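You operate a simulated robot arm through the tools that you are given. There is no shell and no other tool. Be economical: measure what you need, move in short steps, check, and stop when the job is done.

The job below is to be done with a simulated two-armed robot. You get a single attempt, and the scene is never put back.

JOB
Fetch the blue barrel sensor and stand it on the top shelf of the low rack. Push the middle cart drawer shut. Put the black film roll from the top of the tool cart on the top of the dust cabinet and the white film roll on the feed table before the yellow cover. Take the small carton from the steel table top and put it on top of the wooden block there. Push the blue table drawer shut. Put the white cup on top of the white paper pack. The order is free. Set down upright: blue barrel sensor, film roll, white cup.

Only the result counts: the job must be done as asked and must still hold three seconds after the hand-in. Knocking over, shifting, dropping, spilling or breaking anything else fails it. A push-on lid holds only when it is set on centred and level and pressed home; a screw cap is set on level and turned clockwise until tight.

ROBOT AND FRAMES
Two 7-joint arms with four-finger grippers on one trunk, on a base that drives. Base frame: it is fixed to the floor where the robot stands at the start and does not move with it; the origin is under the middle of the robot, x ahead of it, y to its left, z up; the surface under the hand at the start is at about z = 880. Readings come in mm, degrees, newtons and seconds.
The left shoulder is at the start at [40, 181, 1130], the right one opposite. With the tool pointing down near the work surface each hand reaches from about 320 to 840 mm from the robot's upright axis, wherever it stands, measured 20 degrees to its own side. Places, roughly: blue barrel sensor (4x4x7 cm) [500, 0, 900]; blue table drawer [-5400, 1000, 700]; feed table before the yellow cover [-4700, -200, 1000]; film roll [-2000, 1250, 1000]; middle cart drawer [-2100, 1000, 600]; small carton [-2750, 1250, 750]; top of the dust cabinet (19x44 cm) [-3300, 1200, 840]; top shelf of the low rack [-200, 1300, 1000]; white cup (7x7x7 cm) [-1500, -1700, 800]; white paper pack (7x11x4 cm) [-1400, 1200, 500]; wooden block (13x8x8 cm) [-2900, 1200, 800]. Payload 3.67 kg a hand.
Tool frame (each hand has its own): the origin (TCP) lies between the finger pads and is the grasp point; the fingertips stand 28 mm ahead of it; z points along the fingers, y is the line along which they close. The gripper opens to 112 mm. The gripper's body begins 73 mm behind the TCP.
Orientation is that of the tool frame in the base frame, as a unit quaternion [x, y, z, w]. With the fingers straight down and closing along the base's y, the tool's x points along the base's -x, its y along +y and its z along -z.

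CONTROLS
- The arms move only by the tool apply_moves. It takes "left_increments", "right_increments" or both (then of equal length, played together; a hand with none holds still); each is a list that holds one entry, the list of rows, each a list of 7 numbers: the turn, a rotation vector about the tool's x, y, z in degrees, then the shift along the tool's x, y, z in mm, then the closure, from 0 (fully open) to 1 (shut). In form: [[[ax, ay, az, dx, dy, dz, fingers], ...]]. A call has 1 to 10 rows; each row is the pose to reach, as a shift and turn from the pose commanded when the call began, along the tool's axes at that moment. Each row takes 0.2 s and may step no farther than 50 mm and 8.6 degrees from the row before; otherwise, or with a gripper value out of range, the whole call is refused. Where a pose cannot be reached the arm comes as near as it can. A force on the tool above 40 N (or 10 N above the force at the start of the call, whichever is more), or a blocked arm, ends the call early, and 0.2 s more pass. Each finger halts on what it meets, pressing with about 34 N; the grip force reading is that of the motor and also rises with nothing between the fingers. The clock runs only during rows and for 0.2 s after the last one: add rows that repeat a pose to give the fingers time. The reply holds the time, the measured pose of the TCP, the force on the tool along the base axes, the opening and the grip force, in the units named above and with some noise, with the torque about the TCP (base axes, N m) and any sound that the robot's microphone picked up.
- Cameras (640 x 400 px; columns grow to the right, rows downward): "scene" is now at [105.9, -12.2, 1356.9]; the picture's right is [-0.13, -0.99, 0.00], its down [-0.59, 0.08, -0.81] and it looks along [0.80, -0.11, -0.59] (base axes); focal length 259 px, centre (320, 200). "left" rides on the left gripper at [60, 18, -104] in its tool frame; the picture's right is [-0.29, 0.96, 0.00], its down [-0.80, -0.24, -0.55] and it looks along [-0.53, -0.16, 0.83] (tool axes); focal length 234 px, centre (320, 200). "right" rides on the right gripper at [60, -18, -104] in its tool frame; the picture's right is [0.29, 0.96, 0.00], its down [-0.80, 0.24, -0.55] and it looks along [-0.53, 0.16, 0.83] (tool axes); focal length 234 px, centre (320, 200). There is no depth. A picture from a camera that has moved, and an enlarged one, comes with that camera's place and axes in the base frame and with its lens.
- grab_frame(camera): a new picture of that camera. The clock stands still meanwhile.
- slide_trunk(by): slides the trunk up (or, below 0, down) by that many mm; the arms and the scene camera ride with it, the base frame stays. It gives what a move gives, with no picture.
- base_move(legs): drives the robot by 1 to 6 legs, each [ahead, left, turn to the left] in mm, mm and degrees, along the robot's own axes; the way and the turn of a leg run together, so that a leg with both is an arc; at most 1500 mm and 180 degrees a leg. The arms and the cameras ride along, it lands a little off, and it stops where it bumps. It gives what a move gives.
- pan_tilt(pan, tilt): turns the head with the scene camera to pan (to the left, within 86 degrees either way) and tilt (down, from -29 to 69), counted from straight ahead of the robot. It gives what a move gives.
- zoom(camera, box): a new picture of the part [left, top, right, bottom] of that camera's present view, enlarged. The clock stands still meanwhile.
- finish_job(): hands the job in; it is judged then, once.

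Work in short steps. Places have to be worked out from the pictures, the camera data and where the tool is seen: move nearer, look again, correct. Check each grasp and each placing, and mend what went wrong. You have 186 turns and 166 pictures in all, those below and enlarged ones among them. Open the grippers and draw the arms clear of the work before you hand the job in, unless the task says otherwise.

The tools are called as name(argument=value, ...) on one line, values as JSON. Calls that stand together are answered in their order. apply_moves: Moves the arms, as the interface text tells. Its arguments: {"type":"object","properties":{"left_increments":{"type":"array","items":{"type":"array","items":{"type":"array","items":{"type":"number"}}}},"right_increments":{"type":"array","items":{"type":"array","items":{"type":"array","items":{"type":"number"}}}}},"required":[]} The other tools are called the same way: slide_trunk (by) slides the trunk up or down; base_move (legs) drives the base; pan_tilt (pan, tilt) turns the head that bears the scene camera; grab_frame (camera) takes a picture; zoom (camera, box) takes an enlarged picture of a part of a camera's view; finish_job () hands the job in.

At the start:

```text
t: 0.0
left_eef_pos: [560.7, 166.9, 1175.2]
left_orientation: [-0.001, 1.0, 0.0, 0.0]
left_ft_force: [0.5, 0.4, 0.6]
left_wrist_torque: [-0.02, 0.02, 0.04]
left_gripper_width: 112.1
left_finger_force: 0.0
right_eef_pos: [567.3, -246.6, 1127.9]
right_orientation: [-0.001, 1.0, 0.0, 0.0]
right_ft_force: [-0.6, 0.1, -0.3]
right_wrist_torque: [0.03, 0.03, -0.01]
right_gripper_width: 112.2
right_finger_force: 0.1
trunk travel left (down, up): [-250.0, 264.0]
robot x, y, heading: [1.6, 0.3, 0.1]
head pan, tilt: [-7.5, 36.3]
```

scene: 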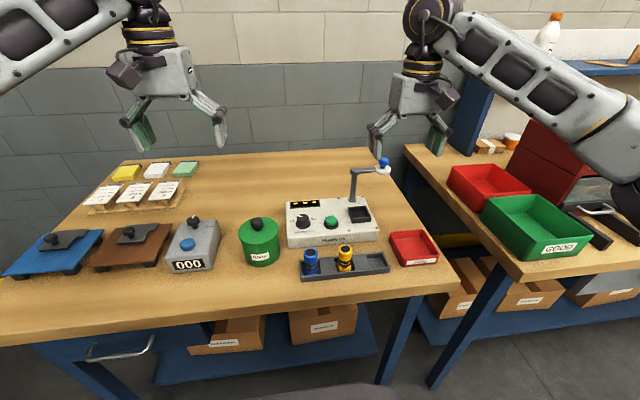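
right: 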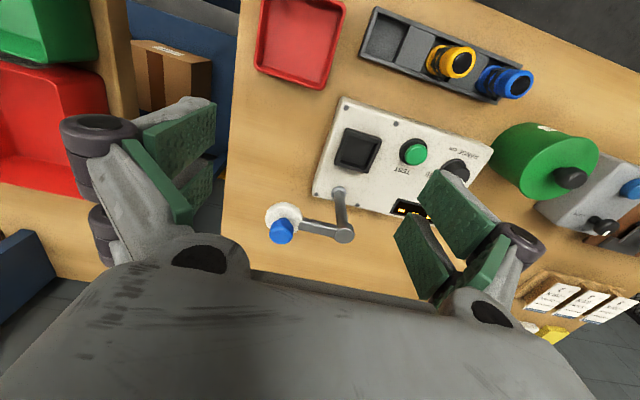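
left: 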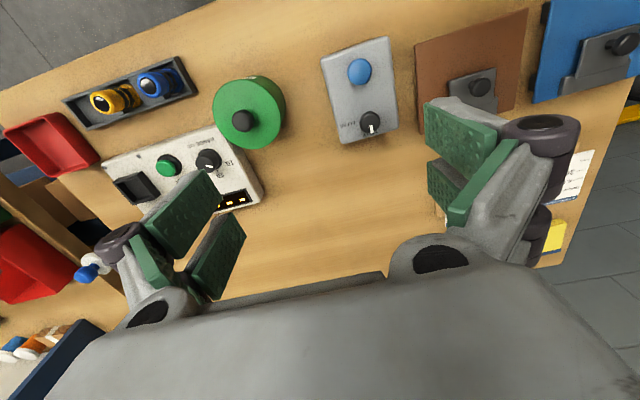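

I start by looking closely at the sensor.

zoom(camera="scene", box=[260, 200, 440, 312])

zoom(camera="right", box=[340, 0, 580, 150])

```text
3.56 times, centred on (350, 256) of scene
camera zoom: at [105.9, -12.2, 1356.9], right [-0.13, -0.99, 0.0], down [-0.59, 0.08, -0.81], along [0.8, -0.11, -0.59], focal length 920 px, centre (213, 1)
```

zoom: 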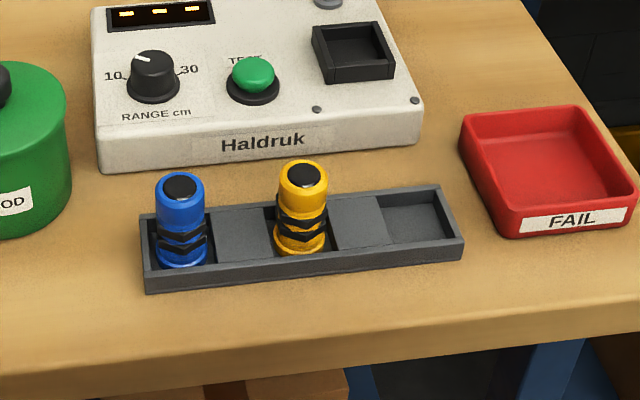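

```text
2.67 times, centred on (460, 75) of right
camera zoom: at [507.2, -265.1, 1233.2], right [-0.29, 0.96, 0.0], down [0.8, 0.24, 0.55], along [0.53, 0.16, -0.83], focal length 624 px, centre (-53, 533)
```

zoom: 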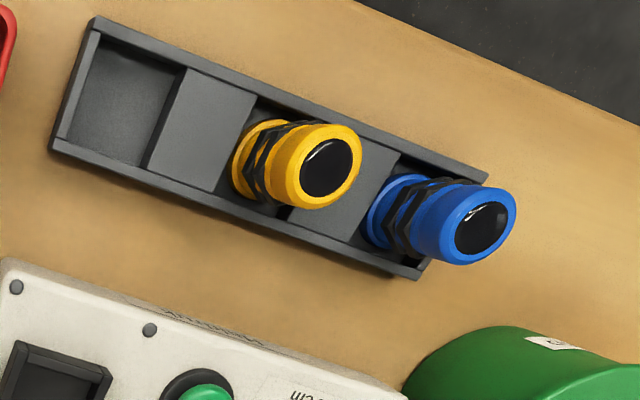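

Triangulated, the blue sensor's top is at about [476, -43, 952], with the tray aligned along y. I bring the right hand above it.

apply_moves(right_increments=[[[0, 0, 0, 18, 41, 0, 0], [0, 0, 0, 36, 82, 0, 0], [0, 0, 0, 54, 123, 0, 0], [0, 0, 0, 73, 164, 0, 0], [0, 0, 0, 91, 203, 0, 0], [0, 0, 0, 91, 203, 45, 0], [0, 0, 0, 91, 203, 90, 0], [0, 0, 0, 91, 203, 90, 0.2]]])

grab_frame(camera="right")

grab_frame(camera="scene")

```text
t: 1.8
left_eef_pos: [560.9, 167.6, 1176.0]
left_orientation: [-0.001, 1.0, -0.001, 0.001]
left_ft_force: [0.3, 0.4, 0.4]
left_wrist_torque: [0.0, 0.01, -0.01]
left_gripper_width: 112.1
left_finger_force: 0.1
right_eef_pos: [474.2, -44.1, 1036.8]
right_orientation: [0.0, 1.0, 0.0, 0.0]
right_ft_force: [0.4, 0.0, 0.3]
right_wrist_torque: [0.02, -0.01, -0.02]
right_gripper_width: 89.7
right_finger_force: 0.0
trunk travel left (down, up): [-250.0, 264.0]
robot x, y, heading: [-2.4, 0.1, 0.1]
head pan, tilt: [-7.5, 36.3]
```

```text
160 pictures are left
camera right: at [414.4, -61.5, 1141.1], right [-0.29, 0.96, 0.0], down [0.8, 0.24, 0.55], along [0.53, 0.16, -0.83], focal length 234 px, centre (320, 200)
```

right: 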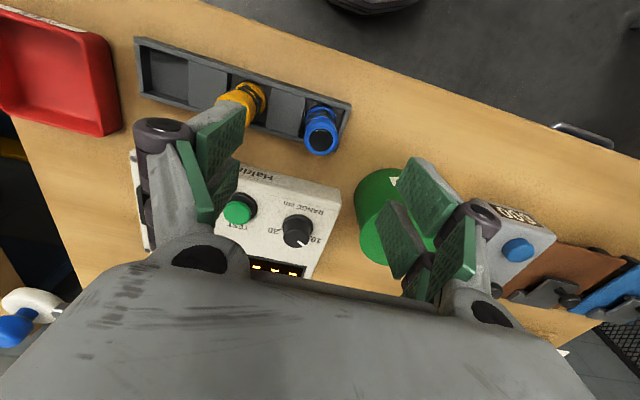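

```text
159 pictures are left
camera scene: at [105.5, -11.8, 1356.9], right [-0.13, -0.99, 0.0], down [-0.59, 0.08, -0.81], along [0.8, -0.11, -0.59], focal length 259 px, centre (320, 200)
```

scene: 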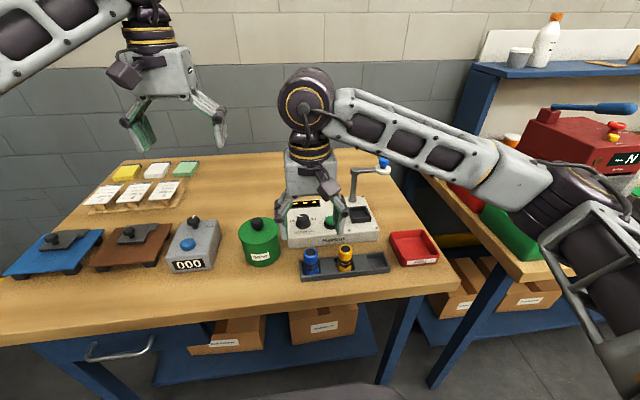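

Estimates agree (about [477, -43]). I narrow the opening to 60 mm and descend, keeping clear of the yellow sensor.

apply_moves(right_increments=[[[0, 0, 0, -3, 1, 0, 0.46], [0, 0, 0, -3, 1, 30, 0.46], [0, 0, 0, -3, 1, 65, 0.46], [0, 0, 0, -3, 1, 90, 0.46], [0, 0, 0, -3, 1, 103, 0.46]]])

grab_frame(camera="right")

zoom(camera="scene", box=[260, 200, 440, 312])

```text
t: 3.0
left_eef_pos: [560.9, 166.8, 1175.8]
left_orientation: [0.0, 1.0, 0.0, 0.0]
left_ft_force: [0.3, -0.9, 0.3]
left_wrist_torque: [-0.02, -0.04, 0.0]
left_gripper_width: 112.0
left_finger_force: 0.1
right_eef_pos: [481.1, -42.7, 935.1]
right_orientation: [0.001, 1.0, 0.0, 0.0]
right_ft_force: [0.0, -0.1, 0.6]
right_wrist_torque: [0.02, -0.02, -0.01]
right_gripper_width: 60.1
right_finger_force: 0.0
trunk travel left (down, up): [-250.0, 264.0]
robot x, y, heading: [-1.5, 1.5, -0.1]
head pan, tilt: [-7.5, 36.3]
```

```text
158 pictures are left
camera right: at [420.2, -61.6, 1038.9], right [-0.29, 0.96, 0.0], down [0.8, 0.24, 0.55], along [0.53, 0.16, -0.83], focal length 234 px, centre (320, 200)
```

right: 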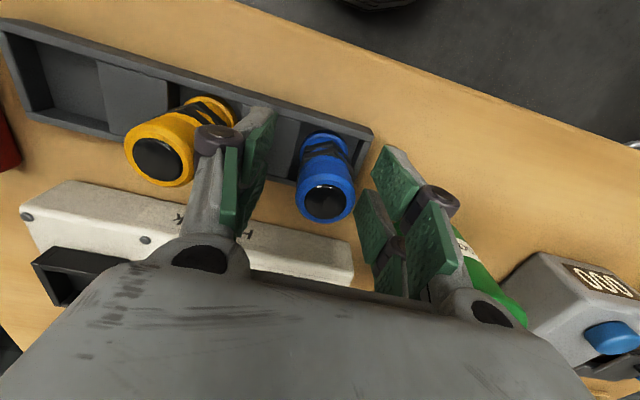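

```text
3.56 times, centred on (350, 256) of scene
camera zoom: at [106.1, -12.4, 1356.8], right [-0.13, -0.99, 0.0], down [-0.59, 0.08, -0.81], along [0.8, -0.11, -0.59], focal length 920 px, centre (213, 1)
```

zoom: 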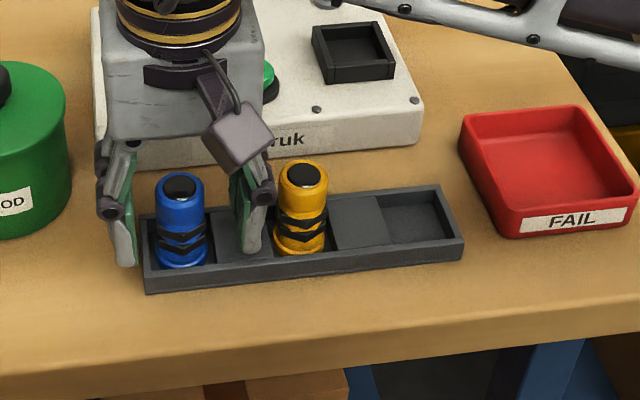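

The sensor axis is about x=474, so I shift the hand back 6 mm and close.

apply_moves(right_increments=[[[0, 0, 0, 6, 0, 3, 0.46], [0, 0, 0, 6, 0, 3, 0.75], [0, 0, 0, 6, 0, 3, 0.75], [0, 0, 0, 6, 0, 3, 0.75]]])

grab_frame(camera="right")

```text
t: 4.0
left_eef_pos: [560.9, 166.3, 1175.3]
left_orientation: [-0.001, 1.0, 0.0, 0.0]
left_ft_force: [-0.1, 0.1, 1.1]
left_wrist_torque: [0.01, -0.01, 0.03]
left_gripper_width: 111.9
left_finger_force: 0.0
right_eef_pos: [473.7, -44.8, 932.9]
right_orientation: [0.0, 1.0, 0.0, 0.0]
right_ft_force: [0.3, -0.9, 0.4]
right_wrist_torque: [-0.06, 0.01, -0.02]
right_gripper_width: 32.5
right_finger_force: 34.1
trunk travel left (down, up): [-250.0, 264.0]
robot x, y, heading: [1.1, -2.2, -0.1]
head pan, tilt: [-7.5, 36.3]
```

```text
156 pictures are left
camera right: at [413.4, -61.6, 1036.4], right [-0.29, 0.96, 0.0], down [0.8, 0.24, 0.55], along [0.53, 0.16, -0.83], focal length 234 px, centre (320, 200)
```

right: 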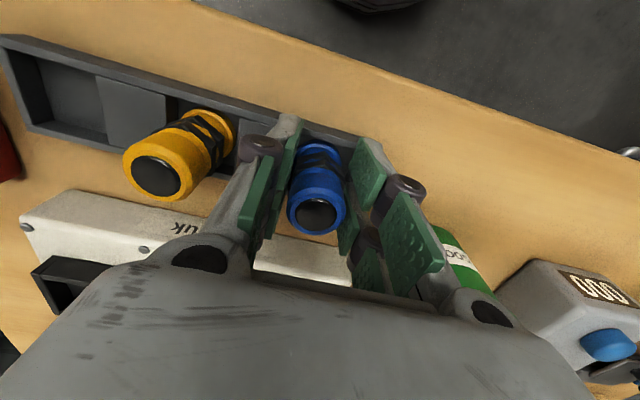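

Grip force is 34 N at 32.5 mm. I lift straight up and retract slightly.

apply_moves(right_increments=[[[0, 0, 0, 6, 0, -30, 0.8], [0, 0, 0, 6, 0, -80, 0.8], [0, 0, 0, 6, 0, -130, 0.8], [0, 0, 0, 6, 0, -180, 0.8], [0, 0, 0, 16, -40, -200, 0.8], [0, 0, 0, 26, -80, -200, 0.8], [0, 0, 0, 36, -120, -200, 0.8], [0, 0, 0, 46, -160, -200, 0.8]]])

grab_frame(camera="right")

pan_tilt(pan=86, tilt=20)

grab_frame(camera="scene")

```text
t: 5.8
left_eef_pos: [559.3, 165.2, 1175.1]
left_orientation: [-0.001, 1.0, 0.001, 0.0]
left_ft_force: [-0.3, 0.3, 0.1]
left_wrist_torque: [0.03, 0.01, -0.04]
left_gripper_width: 112.0
left_finger_force: 0.1
right_eef_pos: [426.2, -206.1, 1131.9]
right_orientation: [-0.001, 1.0, 0.001, 0.001]
right_ft_force: [-1.1, 0.5, 0.8]
right_wrist_torque: [0.06, -0.01, 0.0]
right_gripper_width: 22.2
right_finger_force: 0.1
trunk travel left (down, up): [-250.0, 264.0]
robot x, y, heading: [-4.4, 2.7, -0.1]
head pan, tilt: [-7.5, 36.3]
```

```text
155 pictures are left
camera right: at [365.2, -225.2, 1236.5], right [-0.29, 0.96, 0.0], down [0.8, 0.24, 0.56], along [0.53, 0.16, -0.83], focal length 234 px, centre (320, 200)
```

right: 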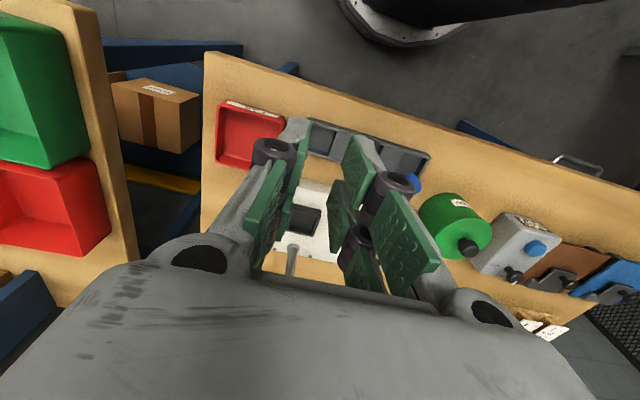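

```text
t: 7.5
left_eef_pos: [560.6, 166.8, 1175.0]
left_orientation: [-0.001, 1.0, 0.0, -0.001]
left_ft_force: [-0.7, -0.4, 0.0]
left_wrist_torque: [-0.02, -0.01, 0.02]
left_gripper_width: 112.1
left_finger_force: 0.0
right_eef_pos: [426.8, -204.3, 1132.8]
right_orientation: [0.0, 1.0, 0.0, 0.0]
right_ft_force: [-0.9, 0.6, 0.2]
right_wrist_torque: [0.03, -0.01, 0.01]
right_gripper_width: 22.1
right_finger_force: 0.0
trunk travel left (down, up): [-250.0, 264.0]
robot x, y, heading: [3.6, -2.0, -0.1]
head pan, tilt: [85.9, 20.0]
```

```text
154 pictures are left
camera scene: at [26.0, 92.2, 1382.6], right [1.0, -0.07, 0.0], down [-0.02, -0.34, -0.94], along [0.07, 0.94, -0.34], focal length 259 px, centre (320, 200)
```

scene: 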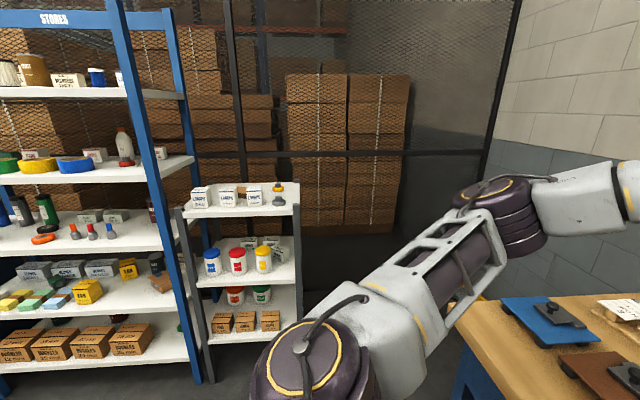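

The gripper is empty (22 mm, no force). I look at where the sensor is now.

pan_tilt(pan=-7.5, tilt=36.3)

zoom(camera="scene", box=[260, 200, 440, 312])

```text
t: 9.2
left_eef_pos: [560.0, 167.2, 1175.6]
left_orientation: [-0.001, 1.0, 0.0, 0.0]
left_ft_force: [0.9, 0.5, 0.5]
left_wrist_torque: [-0.02, 0.0, 0.02]
left_gripper_width: 112.0
left_finger_force: 0.1
right_eef_pos: [426.9, -205.3, 1131.9]
right_orientation: [0.0, 1.0, -0.001, 0.0]
right_ft_force: [-0.5, 0.3, -0.8]
right_wrist_torque: [0.02, 0.01, 0.02]
right_gripper_width: 22.3
right_finger_force: 0.1
trunk travel left (down, up): [-250.0, 264.0]
robot x, y, heading: [1.7, -0.9, -0.1]
head pan, tilt: [-7.5, 36.3]
```

```text
3.56 times, centred on (350, 256) of scene
camera zoom: at [105.9, -12.1, 1356.8], right [-0.13, -0.99, 0.0], down [-0.59, 0.08, -0.81], along [0.8, -0.1, -0.59], focal length 920 px, centre (213, 1)
```

zoom: 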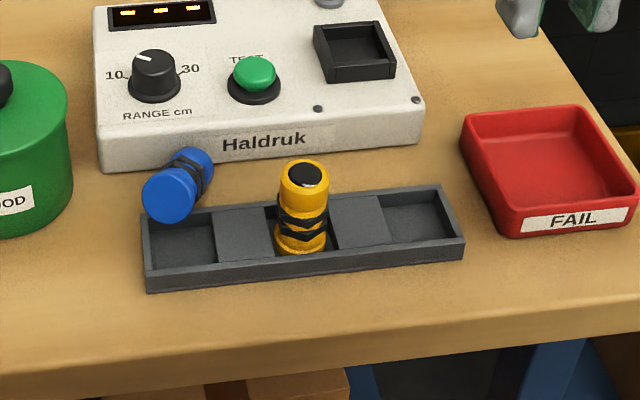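

The sensor popped out and now lies against the tray's rear rim. I bring the right hand over it to see exactly how it lies.

apply_moves(right_increments=[[[0, 0, 0, -20, 40, 0, 0], [0, 0, 0, -40, 80, 0, 0], [0, 0, 0, -50, 120, 0, 0], [0, 0, 0, -60, 155, 30, 0], [0, 0, 0, -60, 155, 70, 0]]])

zoom(camera="right", box=[240, 60, 480, 210])

zoom(camera="left", box=[60, 40, 300, 190])

```text
t: 10.4
left_eef_pos: [560.7, 165.9, 1175.6]
left_orientation: [0.0, 1.0, 0.001, 0.0]
left_ft_force: [-0.3, -1.0, -0.7]
left_wrist_torque: [0.04, 0.0, 0.02]
left_gripper_width: 112.1
left_finger_force: 0.0
right_eef_pos: [487.3, -50.6, 1063.5]
right_orientation: [0.0, 1.0, 0.001, 0.0]
right_ft_force: [-0.1, -0.6, -0.1]
right_wrist_torque: [0.06, 0.05, -0.03]
right_gripper_width: 112.0
right_finger_force: 0.1
trunk travel left (down, up): [-250.0, 264.0]
robot x, y, heading: [3.3, 1.5, -0.0]
head pan, tilt: [-7.5, 36.3]
```

```text
2.67 times, centred on (360, 135) of right
camera zoom: at [426.9, -68.2, 1168.1], right [-0.29, 0.96, 0.0], down [0.8, 0.24, 0.55], along [0.53, 0.16, -0.83], focal length 624 px, centre (213, 373)
```

zoom: 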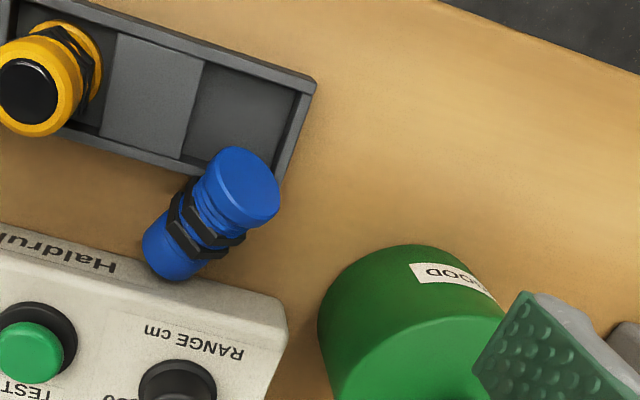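

```text
2.67 times, centred on (180, 115) of left
camera zoom: at [501.5, 183.8, 1280.5], right [0.29, 0.96, 0.0], down [0.8, -0.24, 0.55], along [0.53, -0.16, -0.83], focal length 624 px, centre (693, 427)
```

zoom: 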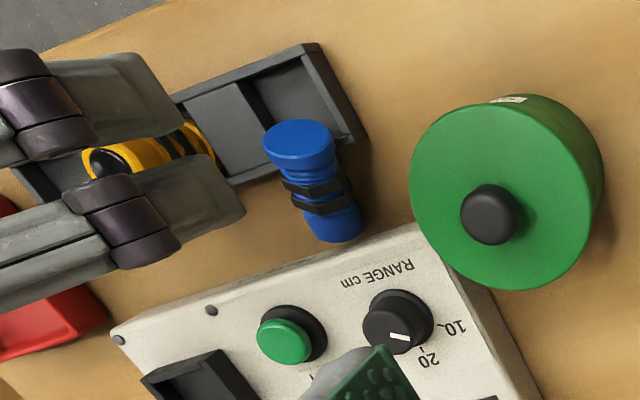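

The sensor lies disc-up on the tray's rear rim (disc centre about [497, -34, 921]) with its axis toward [0.85, -0.35, -0.4], black end against the tester. I yaw the hand to straddle it near the nuts and come down partway to check.

apply_moves(right_increments=[[[0, 0, 7.6, -15, 2, 0, 0.3], [0, 0, 15.2, -30, 4, 0, 0.5], [0, 0, 22.7, -37, 4.6, 0, 0.5], [0, 0, 22.7, -37, 4.6, 45, 0.5], [0, 0, 22.7, -37, 4.6, 80, 0.5], [0, 0, 22.7, -37, 4.6, 95, 0.5], [0, 0, 22.7, -37, 4.6, 95, 0.5]]])

zoom(camera="right", box=[160, 60, 480, 260])

zoom(camera="left", box=[60, 40, 300, 190])

zoom(camera="scene", box=[260, 200, 380, 275])

```text
t: 12.0
left_eef_pos: [560.0, 166.2, 1175.8]
left_orientation: [-0.001, 1.0, 0.0, 0.0]
left_ft_force: [-0.8, 0.7, 0.4]
left_wrist_torque: [-0.02, -0.02, 0.01]
left_gripper_width: 112.1
left_finger_force: 0.0
right_eef_pos: [524.4, -42.7, 969.2]
right_orientation: [0.197, 0.98, 0.0, 0.0]
right_ft_force: [-0.5, 0.7, -0.1]
right_wrist_torque: [-0.03, 0.0, 0.02]
right_gripper_width: 56.1
right_finger_force: 0.1
trunk travel left (down, up): [-250.0, 264.0]
robot x, y, heading: [-0.9, -1.6, -0.0]
head pan, tilt: [-7.5, 36.3]
```

```text
2.00 times, centred on (320, 160) of right
camera zoom: at [462.7, -36.9, 1073.0], right [0.1, 0.99, 0.0], down [0.83, -0.09, 0.55], along [0.55, -0.06, -0.83], focal length 468 px, centre (320, 280)
```

zoom: 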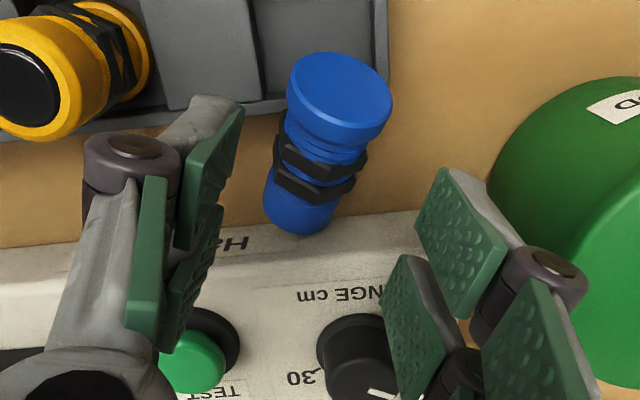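

```text
2.67 times, centred on (180, 115) of left
camera zoom: at [501.4, 185.5, 1280.3], right [0.29, 0.96, 0.0], down [0.8, -0.24, 0.55], along [0.53, -0.16, -0.83], focal length 624 px, centre (693, 427)
```

zoom: 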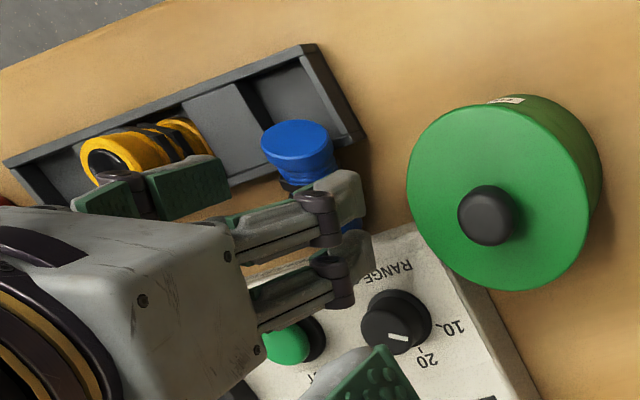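

```text
5.33 times, centred on (320, 238) of scene
camera zoom: at [105.9, -12.0, 1356.8], right [-0.13, -0.99, 0.0], down [-0.59, 0.08, -0.81], along [0.8, -0.11, -0.59], focal length 1381 px, centre (320, 0)
```

zoom: 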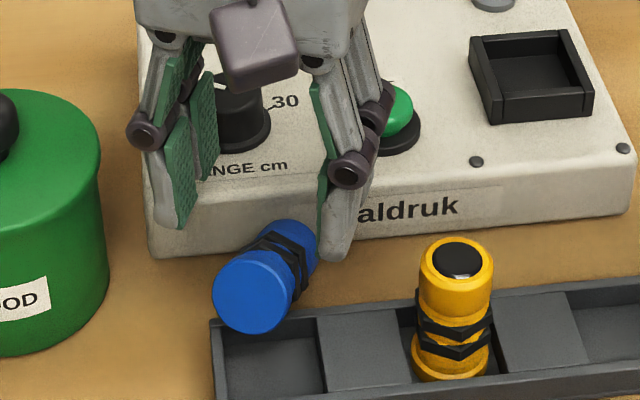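

Estimates agree. I descend with a 48 mm opening to TCP z≈923, then look before closing.

apply_moves(right_increments=[[[0, 0, 0, 0, -3, 0, 0.57], [0, 0, 0, 0, -3, 15, 0.57], [0, 0, 0, 0, -3, 30, 0.57], [0, 0, 0, 0, -3, 40, 0.57], [0, 0, 0, 0, -3, 46, 0.57]]])

zoom(camera="right", box=[160, 60, 480, 260])

zoom(camera="scene", box=[260, 200, 380, 275])

```text
t: 13.0
left_eef_pos: [560.8, 170.1, 1174.1]
left_orientation: [-0.001, 1.0, 0.0, 0.0]
left_ft_force: [0.5, 0.4, 0.2]
left_wrist_torque: [0.02, 0.02, 0.03]
left_gripper_width: 111.9
left_finger_force: 0.1
right_eef_pos: [526.1, -41.6, 940.7]
right_orientation: [0.195, 0.981, 0.009, 0.008]
right_ft_force: [-3.8, 8.3, 15.4]
right_wrist_torque: [0.4, -0.34, 0.35]
right_gripper_width: 56.5
right_finger_force: 5.2
trunk travel left (down, up): [-250.0, 264.0]
robot x, y, heading: [2.0, -1.1, -0.0]
head pan, tilt: [-7.5, 36.3]
stopped in row 4 (right hand): the force on the tool passed its limit at 44 N (the readings are from after the stop); the commanded pose is now the measured one
```

```text
2.00 times, centred on (320, 160) of right
camera zoom: at [461.8, -36.3, 1044.6], right [0.1, 0.99, 0.02], down [0.82, -0.09, 0.57], along [0.57, -0.04, -0.82], focal length 468 px, centre (320, 280)
```

zoom: 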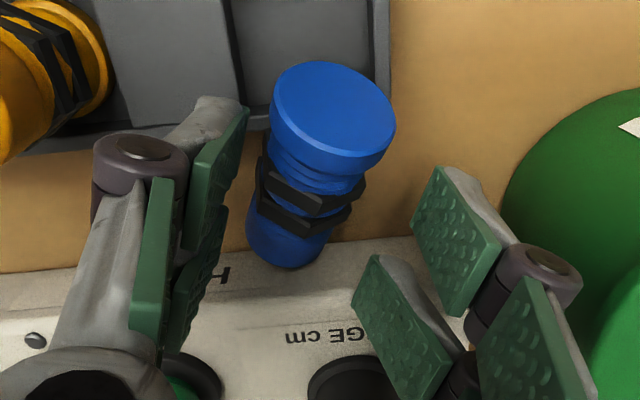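

```text
5.33 times, centred on (320, 238) of scene
camera zoom: at [105.5, -10.7, 1356.8], right [-0.13, -0.99, 0.0], down [-0.59, 0.08, -0.81], along [0.8, -0.1, -0.59], focal length 1381 px, centre (320, 0)
```

zoom: 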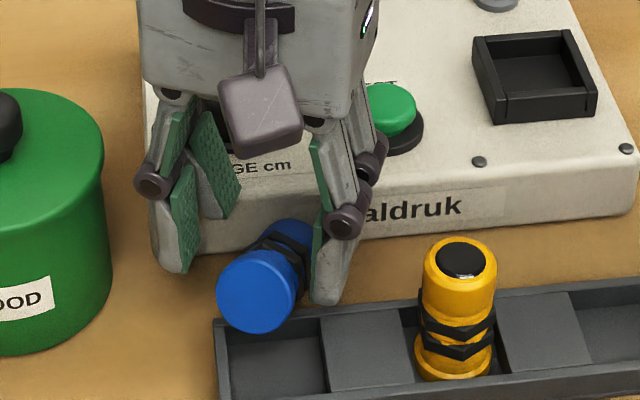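

The stop came from contact 20+ mm toward the tester: the fingers seem wider than assumed along tool x. I lift away and study the gripper's shape.

apply_moves(right_increments=[[[0, 0, 0, 0, 0, -30, 0.4], [0, 0, 0, 0, 0, -70, 0.4], [0, 0, 0, 0, 0, -110, 0.4]]])

zoom(camera="scene", box=[240, 120, 400, 220])

zoom(camera="scene", box=[100, 60, 260, 160])

zoom(camera="right", box=[160, 60, 560, 310])

```text
t: 13.8
left_eef_pos: [561.4, 167.1, 1176.0]
left_orientation: [0.0, 1.0, 0.001, 0.0]
left_ft_force: [0.0, 0.8, 0.5]
left_wrist_torque: [-0.01, 0.0, 0.0]
left_gripper_width: 112.0
left_finger_force: 0.0
right_eef_pos: [525.1, -46.1, 1050.5]
right_orientation: [0.197, 0.98, 0.006, 0.007]
right_ft_force: [-0.2, -0.4, 0.0]
right_wrist_torque: [0.0, -0.01, 0.01]
right_gripper_width: 67.5
right_finger_force: 0.0
trunk travel left (down, up): [-250.0, 264.0]
robot x, y, heading: [-4.8, 2.0, -0.2]
head pan, tilt: [-7.5, 36.3]
```

```text
4.00 times, centred on (320, 170) of scene
camera zoom: at [105.6, -11.9, 1356.8], right [-0.13, -0.99, 0.0], down [-0.59, 0.08, -0.81], along [0.8, -0.1, -0.59], focal length 1036 px, centre (320, 320)
```

zoom: 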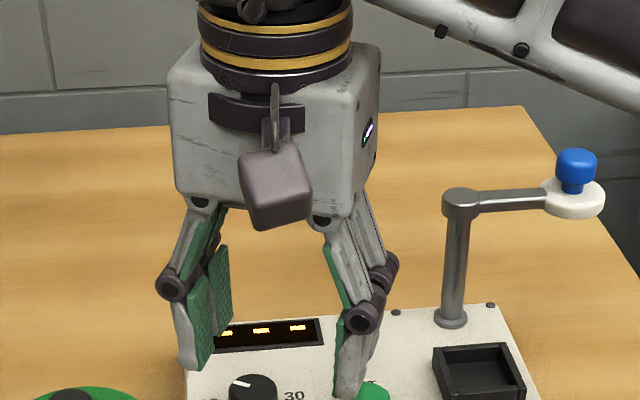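

```text
4.00 times, centred on (180, 110) of scene
camera zoom: at [105.6, -11.9, 1356.8], right [-0.13, -0.99, 0.0], down [-0.59, 0.08, -0.81], along [0.8, -0.1, -0.59], focal length 1036 px, centre (880, 560)
```

zoom: 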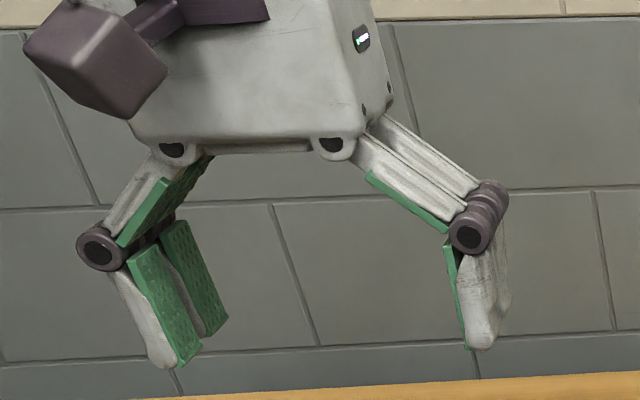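

```text
1.60 times, centred on (360, 185) of right
camera zoom: at [461.7, -40.3, 1153.5], right [0.1, 0.99, 0.01], down [0.82, -0.09, 0.57], along [0.56, -0.05, -0.82], focal length 375 px, centre (256, 224)
```

zoom: 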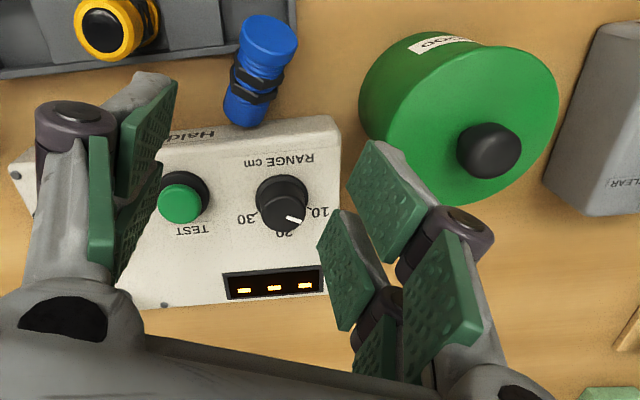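

Each finger is really two prongs (about ±17 mm along tool x, ~50 mm overall), which explains both the pop-out and the contact with the tester. I'll grip the raised disc end with only the front prongs, staying above the tray rim, then move it to open table.

apply_moves(right_increments=[[[0, 0, 0, 18, 0, 0, 0.45], [0, 0, 0, 35, 0, 0, 0.45], [0, 0, 0, 35, 0, 45, 0.45], [0, 0, 0, 35, 0, 80, 0.45], [0, 0, 0, 35, 0, 98, 0.45], [0, 0, 0, 35, 0, 98, 0.45]]])

zoom(camera="right", box=[160, 60, 480, 260])

zoom(camera="scene", box=[260, 200, 380, 275])

```text
t: 15.2
left_eef_pos: [559.4, 168.5, 1175.3]
left_orientation: [-0.001, 1.0, 0.0, 0.0]
left_ft_force: [-0.4, -0.1, 0.3]
left_wrist_torque: [0.01, 0.01, -0.01]
left_gripper_width: 112.3
left_finger_force: 0.0
right_eef_pos: [493.4, -30.7, 949.4]
right_orientation: [0.198, 0.98, 0.006, 0.007]
right_ft_force: [0.5, 0.6, 0.1]
right_wrist_torque: [-0.01, 0.02, 0.01]
right_gripper_width: 61.4
right_finger_force: 0.0
trunk travel left (down, up): [-250.0, 264.0]
robot x, y, heading: [-2.8, 2.6, -0.1]
head pan, tilt: [-7.5, 36.3]
```

```text
2.00 times, centred on (320, 160) of right
camera zoom: at [430.0, -25.3, 1053.3], right [0.1, 0.99, 0.01], down [0.82, -0.09, 0.57], along [0.56, -0.05, -0.82], focal length 468 px, centre (320, 280)
```

zoom: 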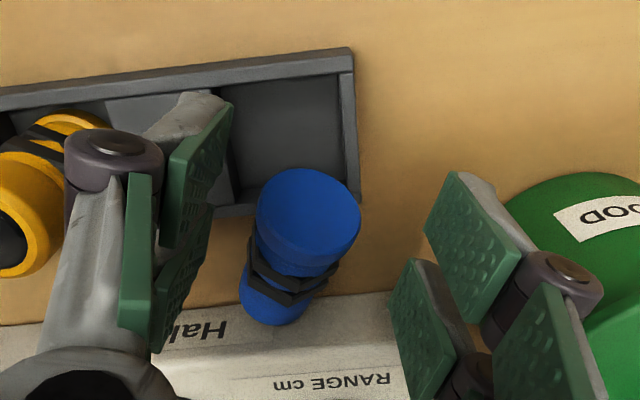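

```text
5.33 times, centred on (320, 238) of scene
camera zoom: at [105.9, -11.9, 1356.8], right [-0.13, -0.99, 0.0], down [-0.59, 0.08, -0.81], along [0.8, -0.1, -0.59], focal length 1381 px, centre (320, 0)
```

zoom: 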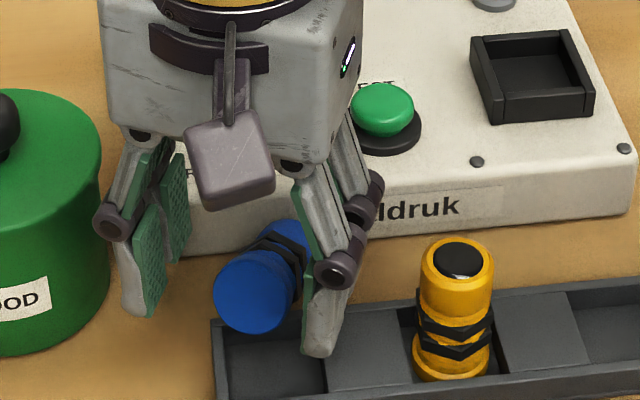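

The front prong pair lines up on the disc/nut section. I descend 12 mm and close.

apply_moves(right_increments=[[[0, 0, 0, 0, 0, 6, 0.45], [0, 0, 0, 0, 0, 13, 0.45], [0, 0, 0, 0, 0, 13, 0.7], [0, 0, 0, 0, 0, 13, 0.9], [0, 0, 0, 0, 0, 13, 0.9]]])

zoom(camera="right", box=[160, 60, 480, 260])

zoom(camera="scene", box=[260, 200, 380, 275])

```text
t: 16.4
left_eef_pos: [560.2, 167.1, 1175.9]
left_orientation: [0.0, 1.0, -0.001, 0.0]
left_ft_force: [0.5, -0.1, 0.2]
left_wrist_torque: [-0.04, 0.01, 0.02]
left_gripper_width: 111.9
left_finger_force: 0.2
right_eef_pos: [494.4, -31.1, 937.6]
right_orientation: [0.197, 0.98, 0.007, 0.006]
right_ft_force: [0.2, -0.2, 1.4]
right_wrist_torque: [0.05, 0.02, -0.07]
right_gripper_width: 31.7
right_finger_force: 33.8
trunk travel left (down, up): [-250.0, 264.0]
robot x, y, heading: [1.1, -1.2, -0.1]
head pan, tilt: [-7.5, 36.3]
```

```text
2.00 times, centred on (320, 160) of right
camera zoom: at [430.7, -25.2, 1040.8], right [0.1, 0.99, 0.01], down [0.82, -0.09, 0.57], along [0.56, -0.05, -0.82], focal length 468 px, centre (320, 280)
```

zoom: 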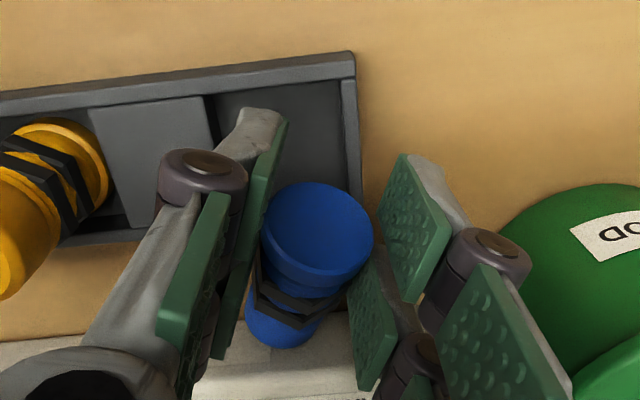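

```text
5.33 times, centred on (320, 238) of scene
camera zoom: at [105.8, -11.9, 1356.8], right [-0.13, -0.99, 0.0], down [-0.59, 0.08, -0.81], along [0.8, -0.1, -0.59], focal length 1381 px, centre (320, 0)
```

zoom: 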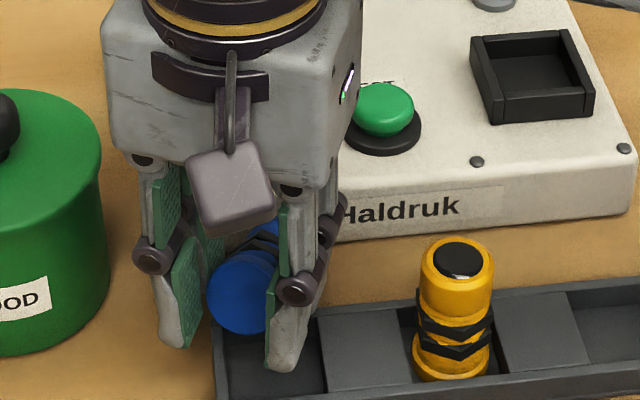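

It is held at 31.7 mm. I lift slowly by 30 mm and check.

apply_moves(right_increments=[[[0, 0, 0, 0, 0, 8, 0.95], [0, 0, 0, 2, 0, 3, 0.95], [0, 0, 0, 5, 0, -5, 0.95], [0, 0, 0, 8, 0, -13, 0.95], [0, 0, 0, 11, 0, -20, 0.95]]])

zoom(camera="right", box=[160, 60, 480, 260])

```text
t: 17.6
left_eef_pos: [559.9, 167.3, 1175.0]
left_orientation: [-0.001, 1.0, 0.001, -0.001]
left_ft_force: [0.6, -0.1, 0.1]
left_wrist_torque: [0.01, -0.01, 0.02]
left_gripper_width: 112.2
left_finger_force: 0.1
right_eef_pos: [483.2, -26.4, 955.5]
right_orientation: [0.197, 0.98, 0.006, 0.005]
right_ft_force: [-0.5, 0.7, 0.7]
right_wrist_torque: [0.04, 0.03, 0.0]
right_gripper_width: 31.6
right_finger_force: 34.5
trunk travel left (down, up): [-250.0, 264.0]
robot x, y, heading: [-1.5, 2.8, -0.2]
head pan, tilt: [-7.5, 36.3]
```

```text
2.00 times, centred on (320, 160) of right
camera zoom: at [419.9, -21.0, 1060.1], right [0.1, 0.99, 0.01], down [0.82, -0.09, 0.56], along [0.56, -0.05, -0.83], focal length 468 px, centre (320, 280)
```

zoom: 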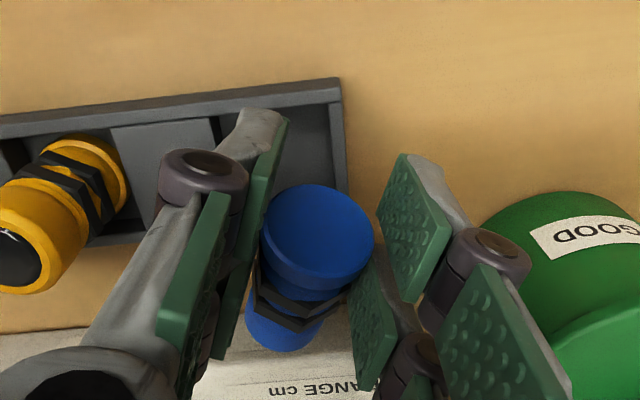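

It holds. I raise it and start pitching the hand so that the disc end turns downward, then check.

apply_moves(right_increments=[[[0, 0, 0, 0, 0, -40, 0.95], [0, 0, 0, 0, 0, -80, 0.95], [0, 0, 0, 0, 0, -120, 0.95], [0, -8, 0, -10, 5, -160, 0.95], [0, -16, 0, -20, 10, -180, 0.95], [0, -24, 0, -30, 15, -190, 0.95], [0, -32, 0, -35, 18, -190, 0.95], [0, -40, 0, -40, 20, -190, 0.95], [0, -48, 0, -45, 22, -190, 0.95], [0, -56, 0, -50, 24, -190, 0.95]]])

grab_frame(camera="scene")

grab_frame(camera="right")

```text
t: 19.8
left_eef_pos: [559.9, 166.9, 1176.3]
left_orientation: [-0.001, 1.0, 0.0, -0.001]
left_ft_force: [0.1, 0.4, -0.1]
left_wrist_torque: [0.01, 0.02, 0.0]
left_gripper_width: 111.9
left_finger_force: 0.0
right_eef_pos: [535.4, -24.5, 1149.3]
right_orientation: [0.177, 0.862, -0.087, 0.467]
right_ft_force: [0.1, 0.0, -0.9]
right_wrist_torque: [0.04, 0.02, -0.03]
right_gripper_width: 31.8
right_finger_force: 33.5
trunk travel left (down, up): [-250.0, 264.0]
robot x, y, heading: [2.3, 2.8, -0.1]
head pan, tilt: [-7.5, 36.3]
```

```text
137 pictures are left
camera scene: at [105.9, -11.6, 1356.8], right [-0.13, -0.99, 0.0], down [-0.59, 0.08, -0.81], along [0.8, -0.1, -0.59], focal length 259 px, centre (320, 200)
```

scene: 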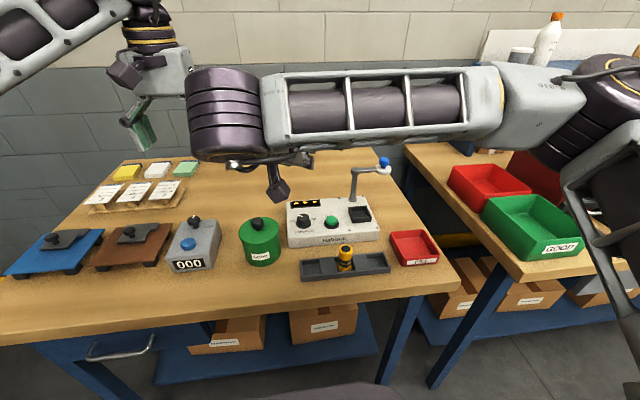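

```text
136 pictures are left
camera right: at [418.7, 4.1, 1156.2], right [0.23, 0.95, -0.23], down [0.06, 0.22, 0.97], along [0.97, -0.23, -0.01], focal length 234 px, centre (320, 200)
```

right: 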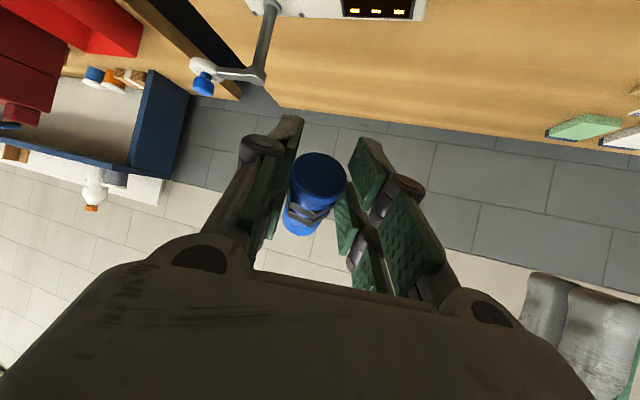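

Grip steady. I continue the pitch another ~58°, moving a little toward the robot.

apply_moves(right_increments=[[[0, -8, 0, 0, 0, 0, 0.95], [0, -16, 0, 0, 0, 0, 0.95], [0, -24, 0, 0, 0, 0, 0.95], [0, -32, 0, 0, 0, 0, 0.95], [0, -40, 0, 0, 0, 0, 0.95], [0, -48, 0, 0, 0, 0, 0.95], [0, -56, 0, 0, 0, 0, 0.95]]])

grab_frame(camera="left")

grab_frame(camera="right")

grab_frame(camera="scene")

```text
t: 21.4
left_eef_pos: [559.4, 169.8, 1176.0]
left_orientation: [0.0, 1.0, 0.0, 0.0]
left_ft_force: [0.0, 0.4, 0.3]
left_wrist_torque: [-0.06, -0.04, 0.03]
left_gripper_width: 112.1
left_finger_force: 0.1
right_eef_pos: [535.9, -25.6, 1148.7]
right_orientation: [0.116, 0.541, -0.16, 0.817]
right_ft_force: [-0.6, -0.6, -1.0]
right_wrist_torque: [0.04, 0.02, -0.01]
right_gripper_width: 31.6
right_finger_force: 34.2
trunk travel left (down, up): [-250.0, 264.0]
robot x, y, heading: [-1.9, 0.4, -0.3]
head pan, tilt: [-7.5, 36.3]
```

```text
135 pictures are left
camera left: at [500.9, 187.3, 1280.4], right [0.29, 0.96, 0.0], down [0.8, -0.24, 0.55], along [0.53, -0.16, -0.83], focal length 234 px, centre (320, 200)
```

left: 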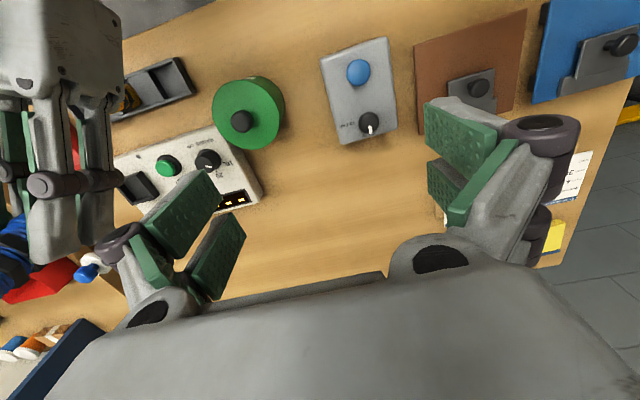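

```text
134 pictures are left
camera right: at [462.7, -12.1, 1052.8], right [0.47, 0.84, -0.25], down [-0.67, 0.53, 0.52], along [0.58, -0.08, 0.81], focal length 234 px, centre (320, 200)
```

right: 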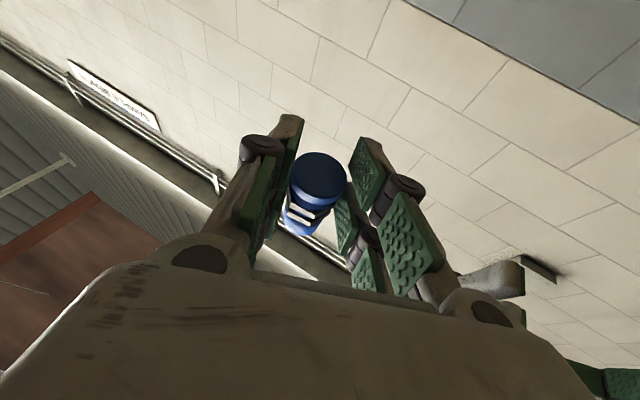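

```text
133 pictures are left
camera scene: at [105.5, -10.3, 1356.8], right [-0.13, -0.99, 0.0], down [-0.59, 0.08, -0.81], along [0.8, -0.11, -0.59], focal length 259 px, centre (320, 200)
```

scene: 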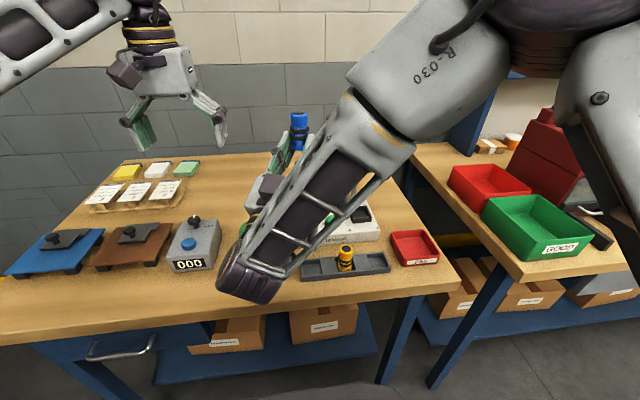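

The sensor is now about upright. I zoom to check its verticality.

zoom(camera="scene", box=[250, 90, 350, 152])

zoom(camera="left", box=[0, 150, 160, 310])

```text
6.40 times, centred on (300, 121) of scene
camera zoom: at [105.5, -10.3, 1356.8], right [-0.13, -0.99, 0.0], down [-0.59, 0.08, -0.81], along [0.8, -0.11, -0.59], focal length 1657 px, centre (448, 706)
```

zoom: 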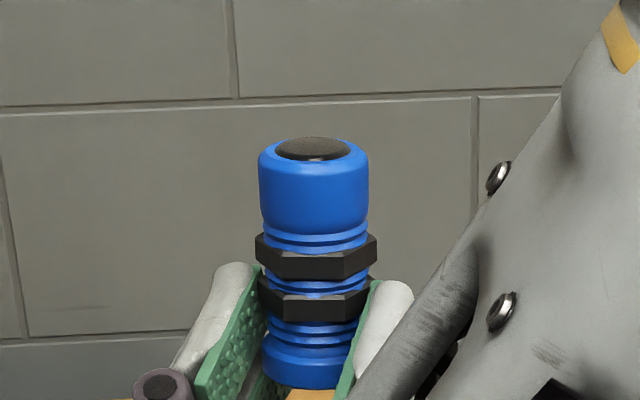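

```text
2.50 times, centred on (80, 230) of left
camera zoom: at [500.9, 187.3, 1280.4], right [0.29, 0.96, 0.0], down [0.8, -0.24, 0.55], along [0.53, -0.16, -0.83], focal length 585 px, centre (920, 125)
```

zoom: 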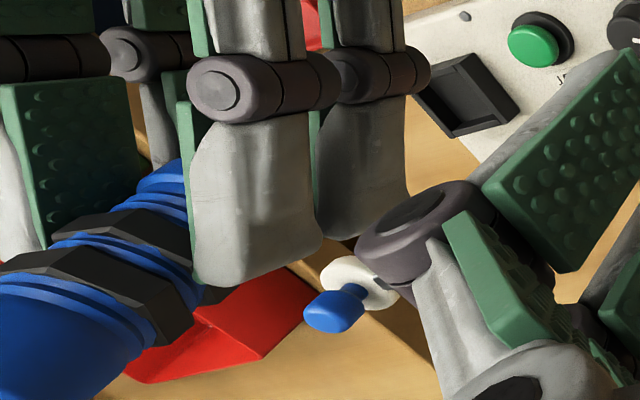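

The sensor is upright, held at its flange, top at about [538, -31, 1219]. I bring the left hand above it for a hand-over.

apply_moves(left_increments=[[[0, 0, 0, 0, 0, -45, 0], [0, 0, 0, 0, 0, -90, 0], [0, 0, 0, 0, 0, -120, 0], [0, 0, 0, 5, -45, -120, 0], [0, 0, 0, 10, -90, -120, 0], [0, 0, 0, 15, -135, -120, 0], [0, 0, 0, 18, -170, -120, 0], [0, 0, 0, 21, -200, -120, 0.2], [0, 0, 0, 21, -200, -120, 0.2]]])

grab_frame(camera="left")

grab_frame(camera="scene")

```text
t: 23.4
left_eef_pos: [539.6, -30.9, 1294.2]
left_orientation: [-0.001, 1.0, -0.001, 0.001]
left_ft_force: [0.3, -0.7, -0.6]
left_wrist_torque: [-0.04, 0.04, 0.01]
left_gripper_width: 89.5
left_finger_force: 0.0
right_eef_pos: [536.7, -26.0, 1148.5]
right_orientation: [0.116, 0.543, -0.161, 0.816]
right_ft_force: [-0.5, -0.3, -0.6]
right_wrist_torque: [-0.02, -0.02, -0.03]
right_gripper_width: 31.9
right_finger_force: 33.8
trunk travel left (down, up): [-250.0, 264.0]
robot x, y, heading: [2.0, 3.4, 0.1]
head pan, tilt: [-7.5, 36.3]
```

```text
130 pictures are left
camera left: at [481.0, -13.1, 1399.0], right [0.29, 0.96, 0.0], down [0.8, -0.24, 0.55], along [0.53, -0.16, -0.83], focal length 234 px, centre (320, 200)
```

left: 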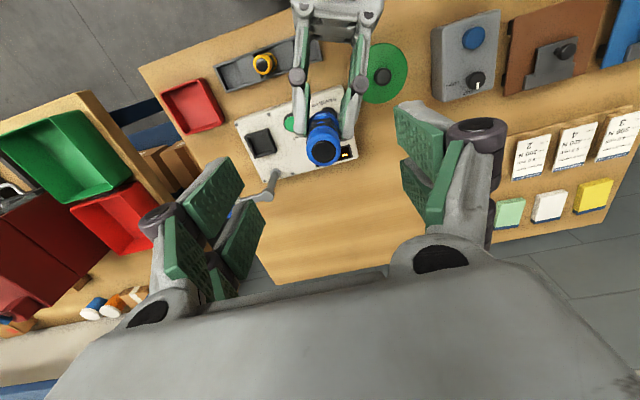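

```text
129 pictures are left
camera scene: at [106.1, -11.1, 1356.8], right [-0.13, -0.99, 0.0], down [-0.59, 0.08, -0.81], along [0.8, -0.11, -0.59], focal length 259 px, centre (320, 200)
```

scene: 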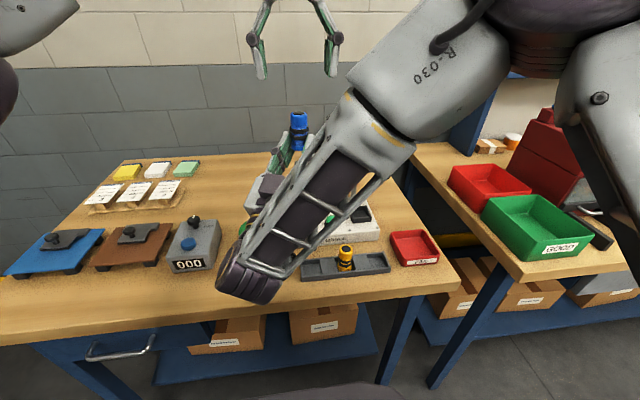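

Combining both views puts the top nearer x≈554. I zoom to refine before descending.

zoom(camera="left", box=[240, 90, 400, 190])

zoom(camera="scene", box=[230, 50, 370, 150])

```text
4.00 times, centred on (320, 140) of left
camera zoom: at [481.0, -13.1, 1399.0], right [0.29, 0.96, 0.0], down [0.8, -0.24, 0.55], along [0.53, -0.16, -0.83], focal length 937 px, centre (320, 440)
```

zoom: 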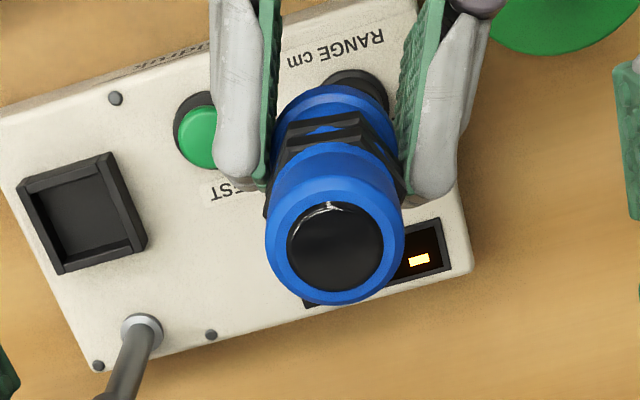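

```text
4.00 times, centred on (300, 100) of scene
camera zoom: at [106.1, -11.1, 1356.8], right [-0.13, -0.99, 0.0], down [-0.59, 0.08, -0.81], along [0.8, -0.11, -0.59], focal length 1036 px, centre (400, 600)
```

zoom: 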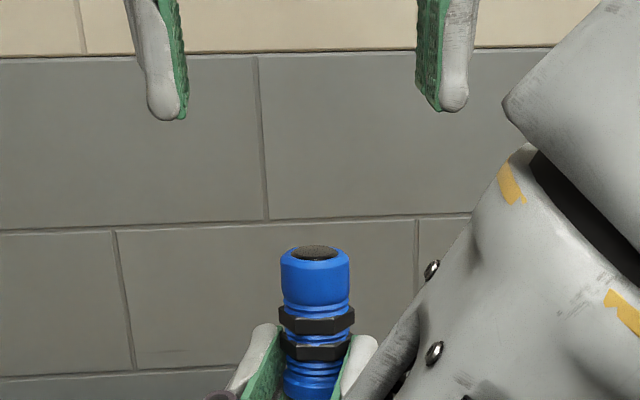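

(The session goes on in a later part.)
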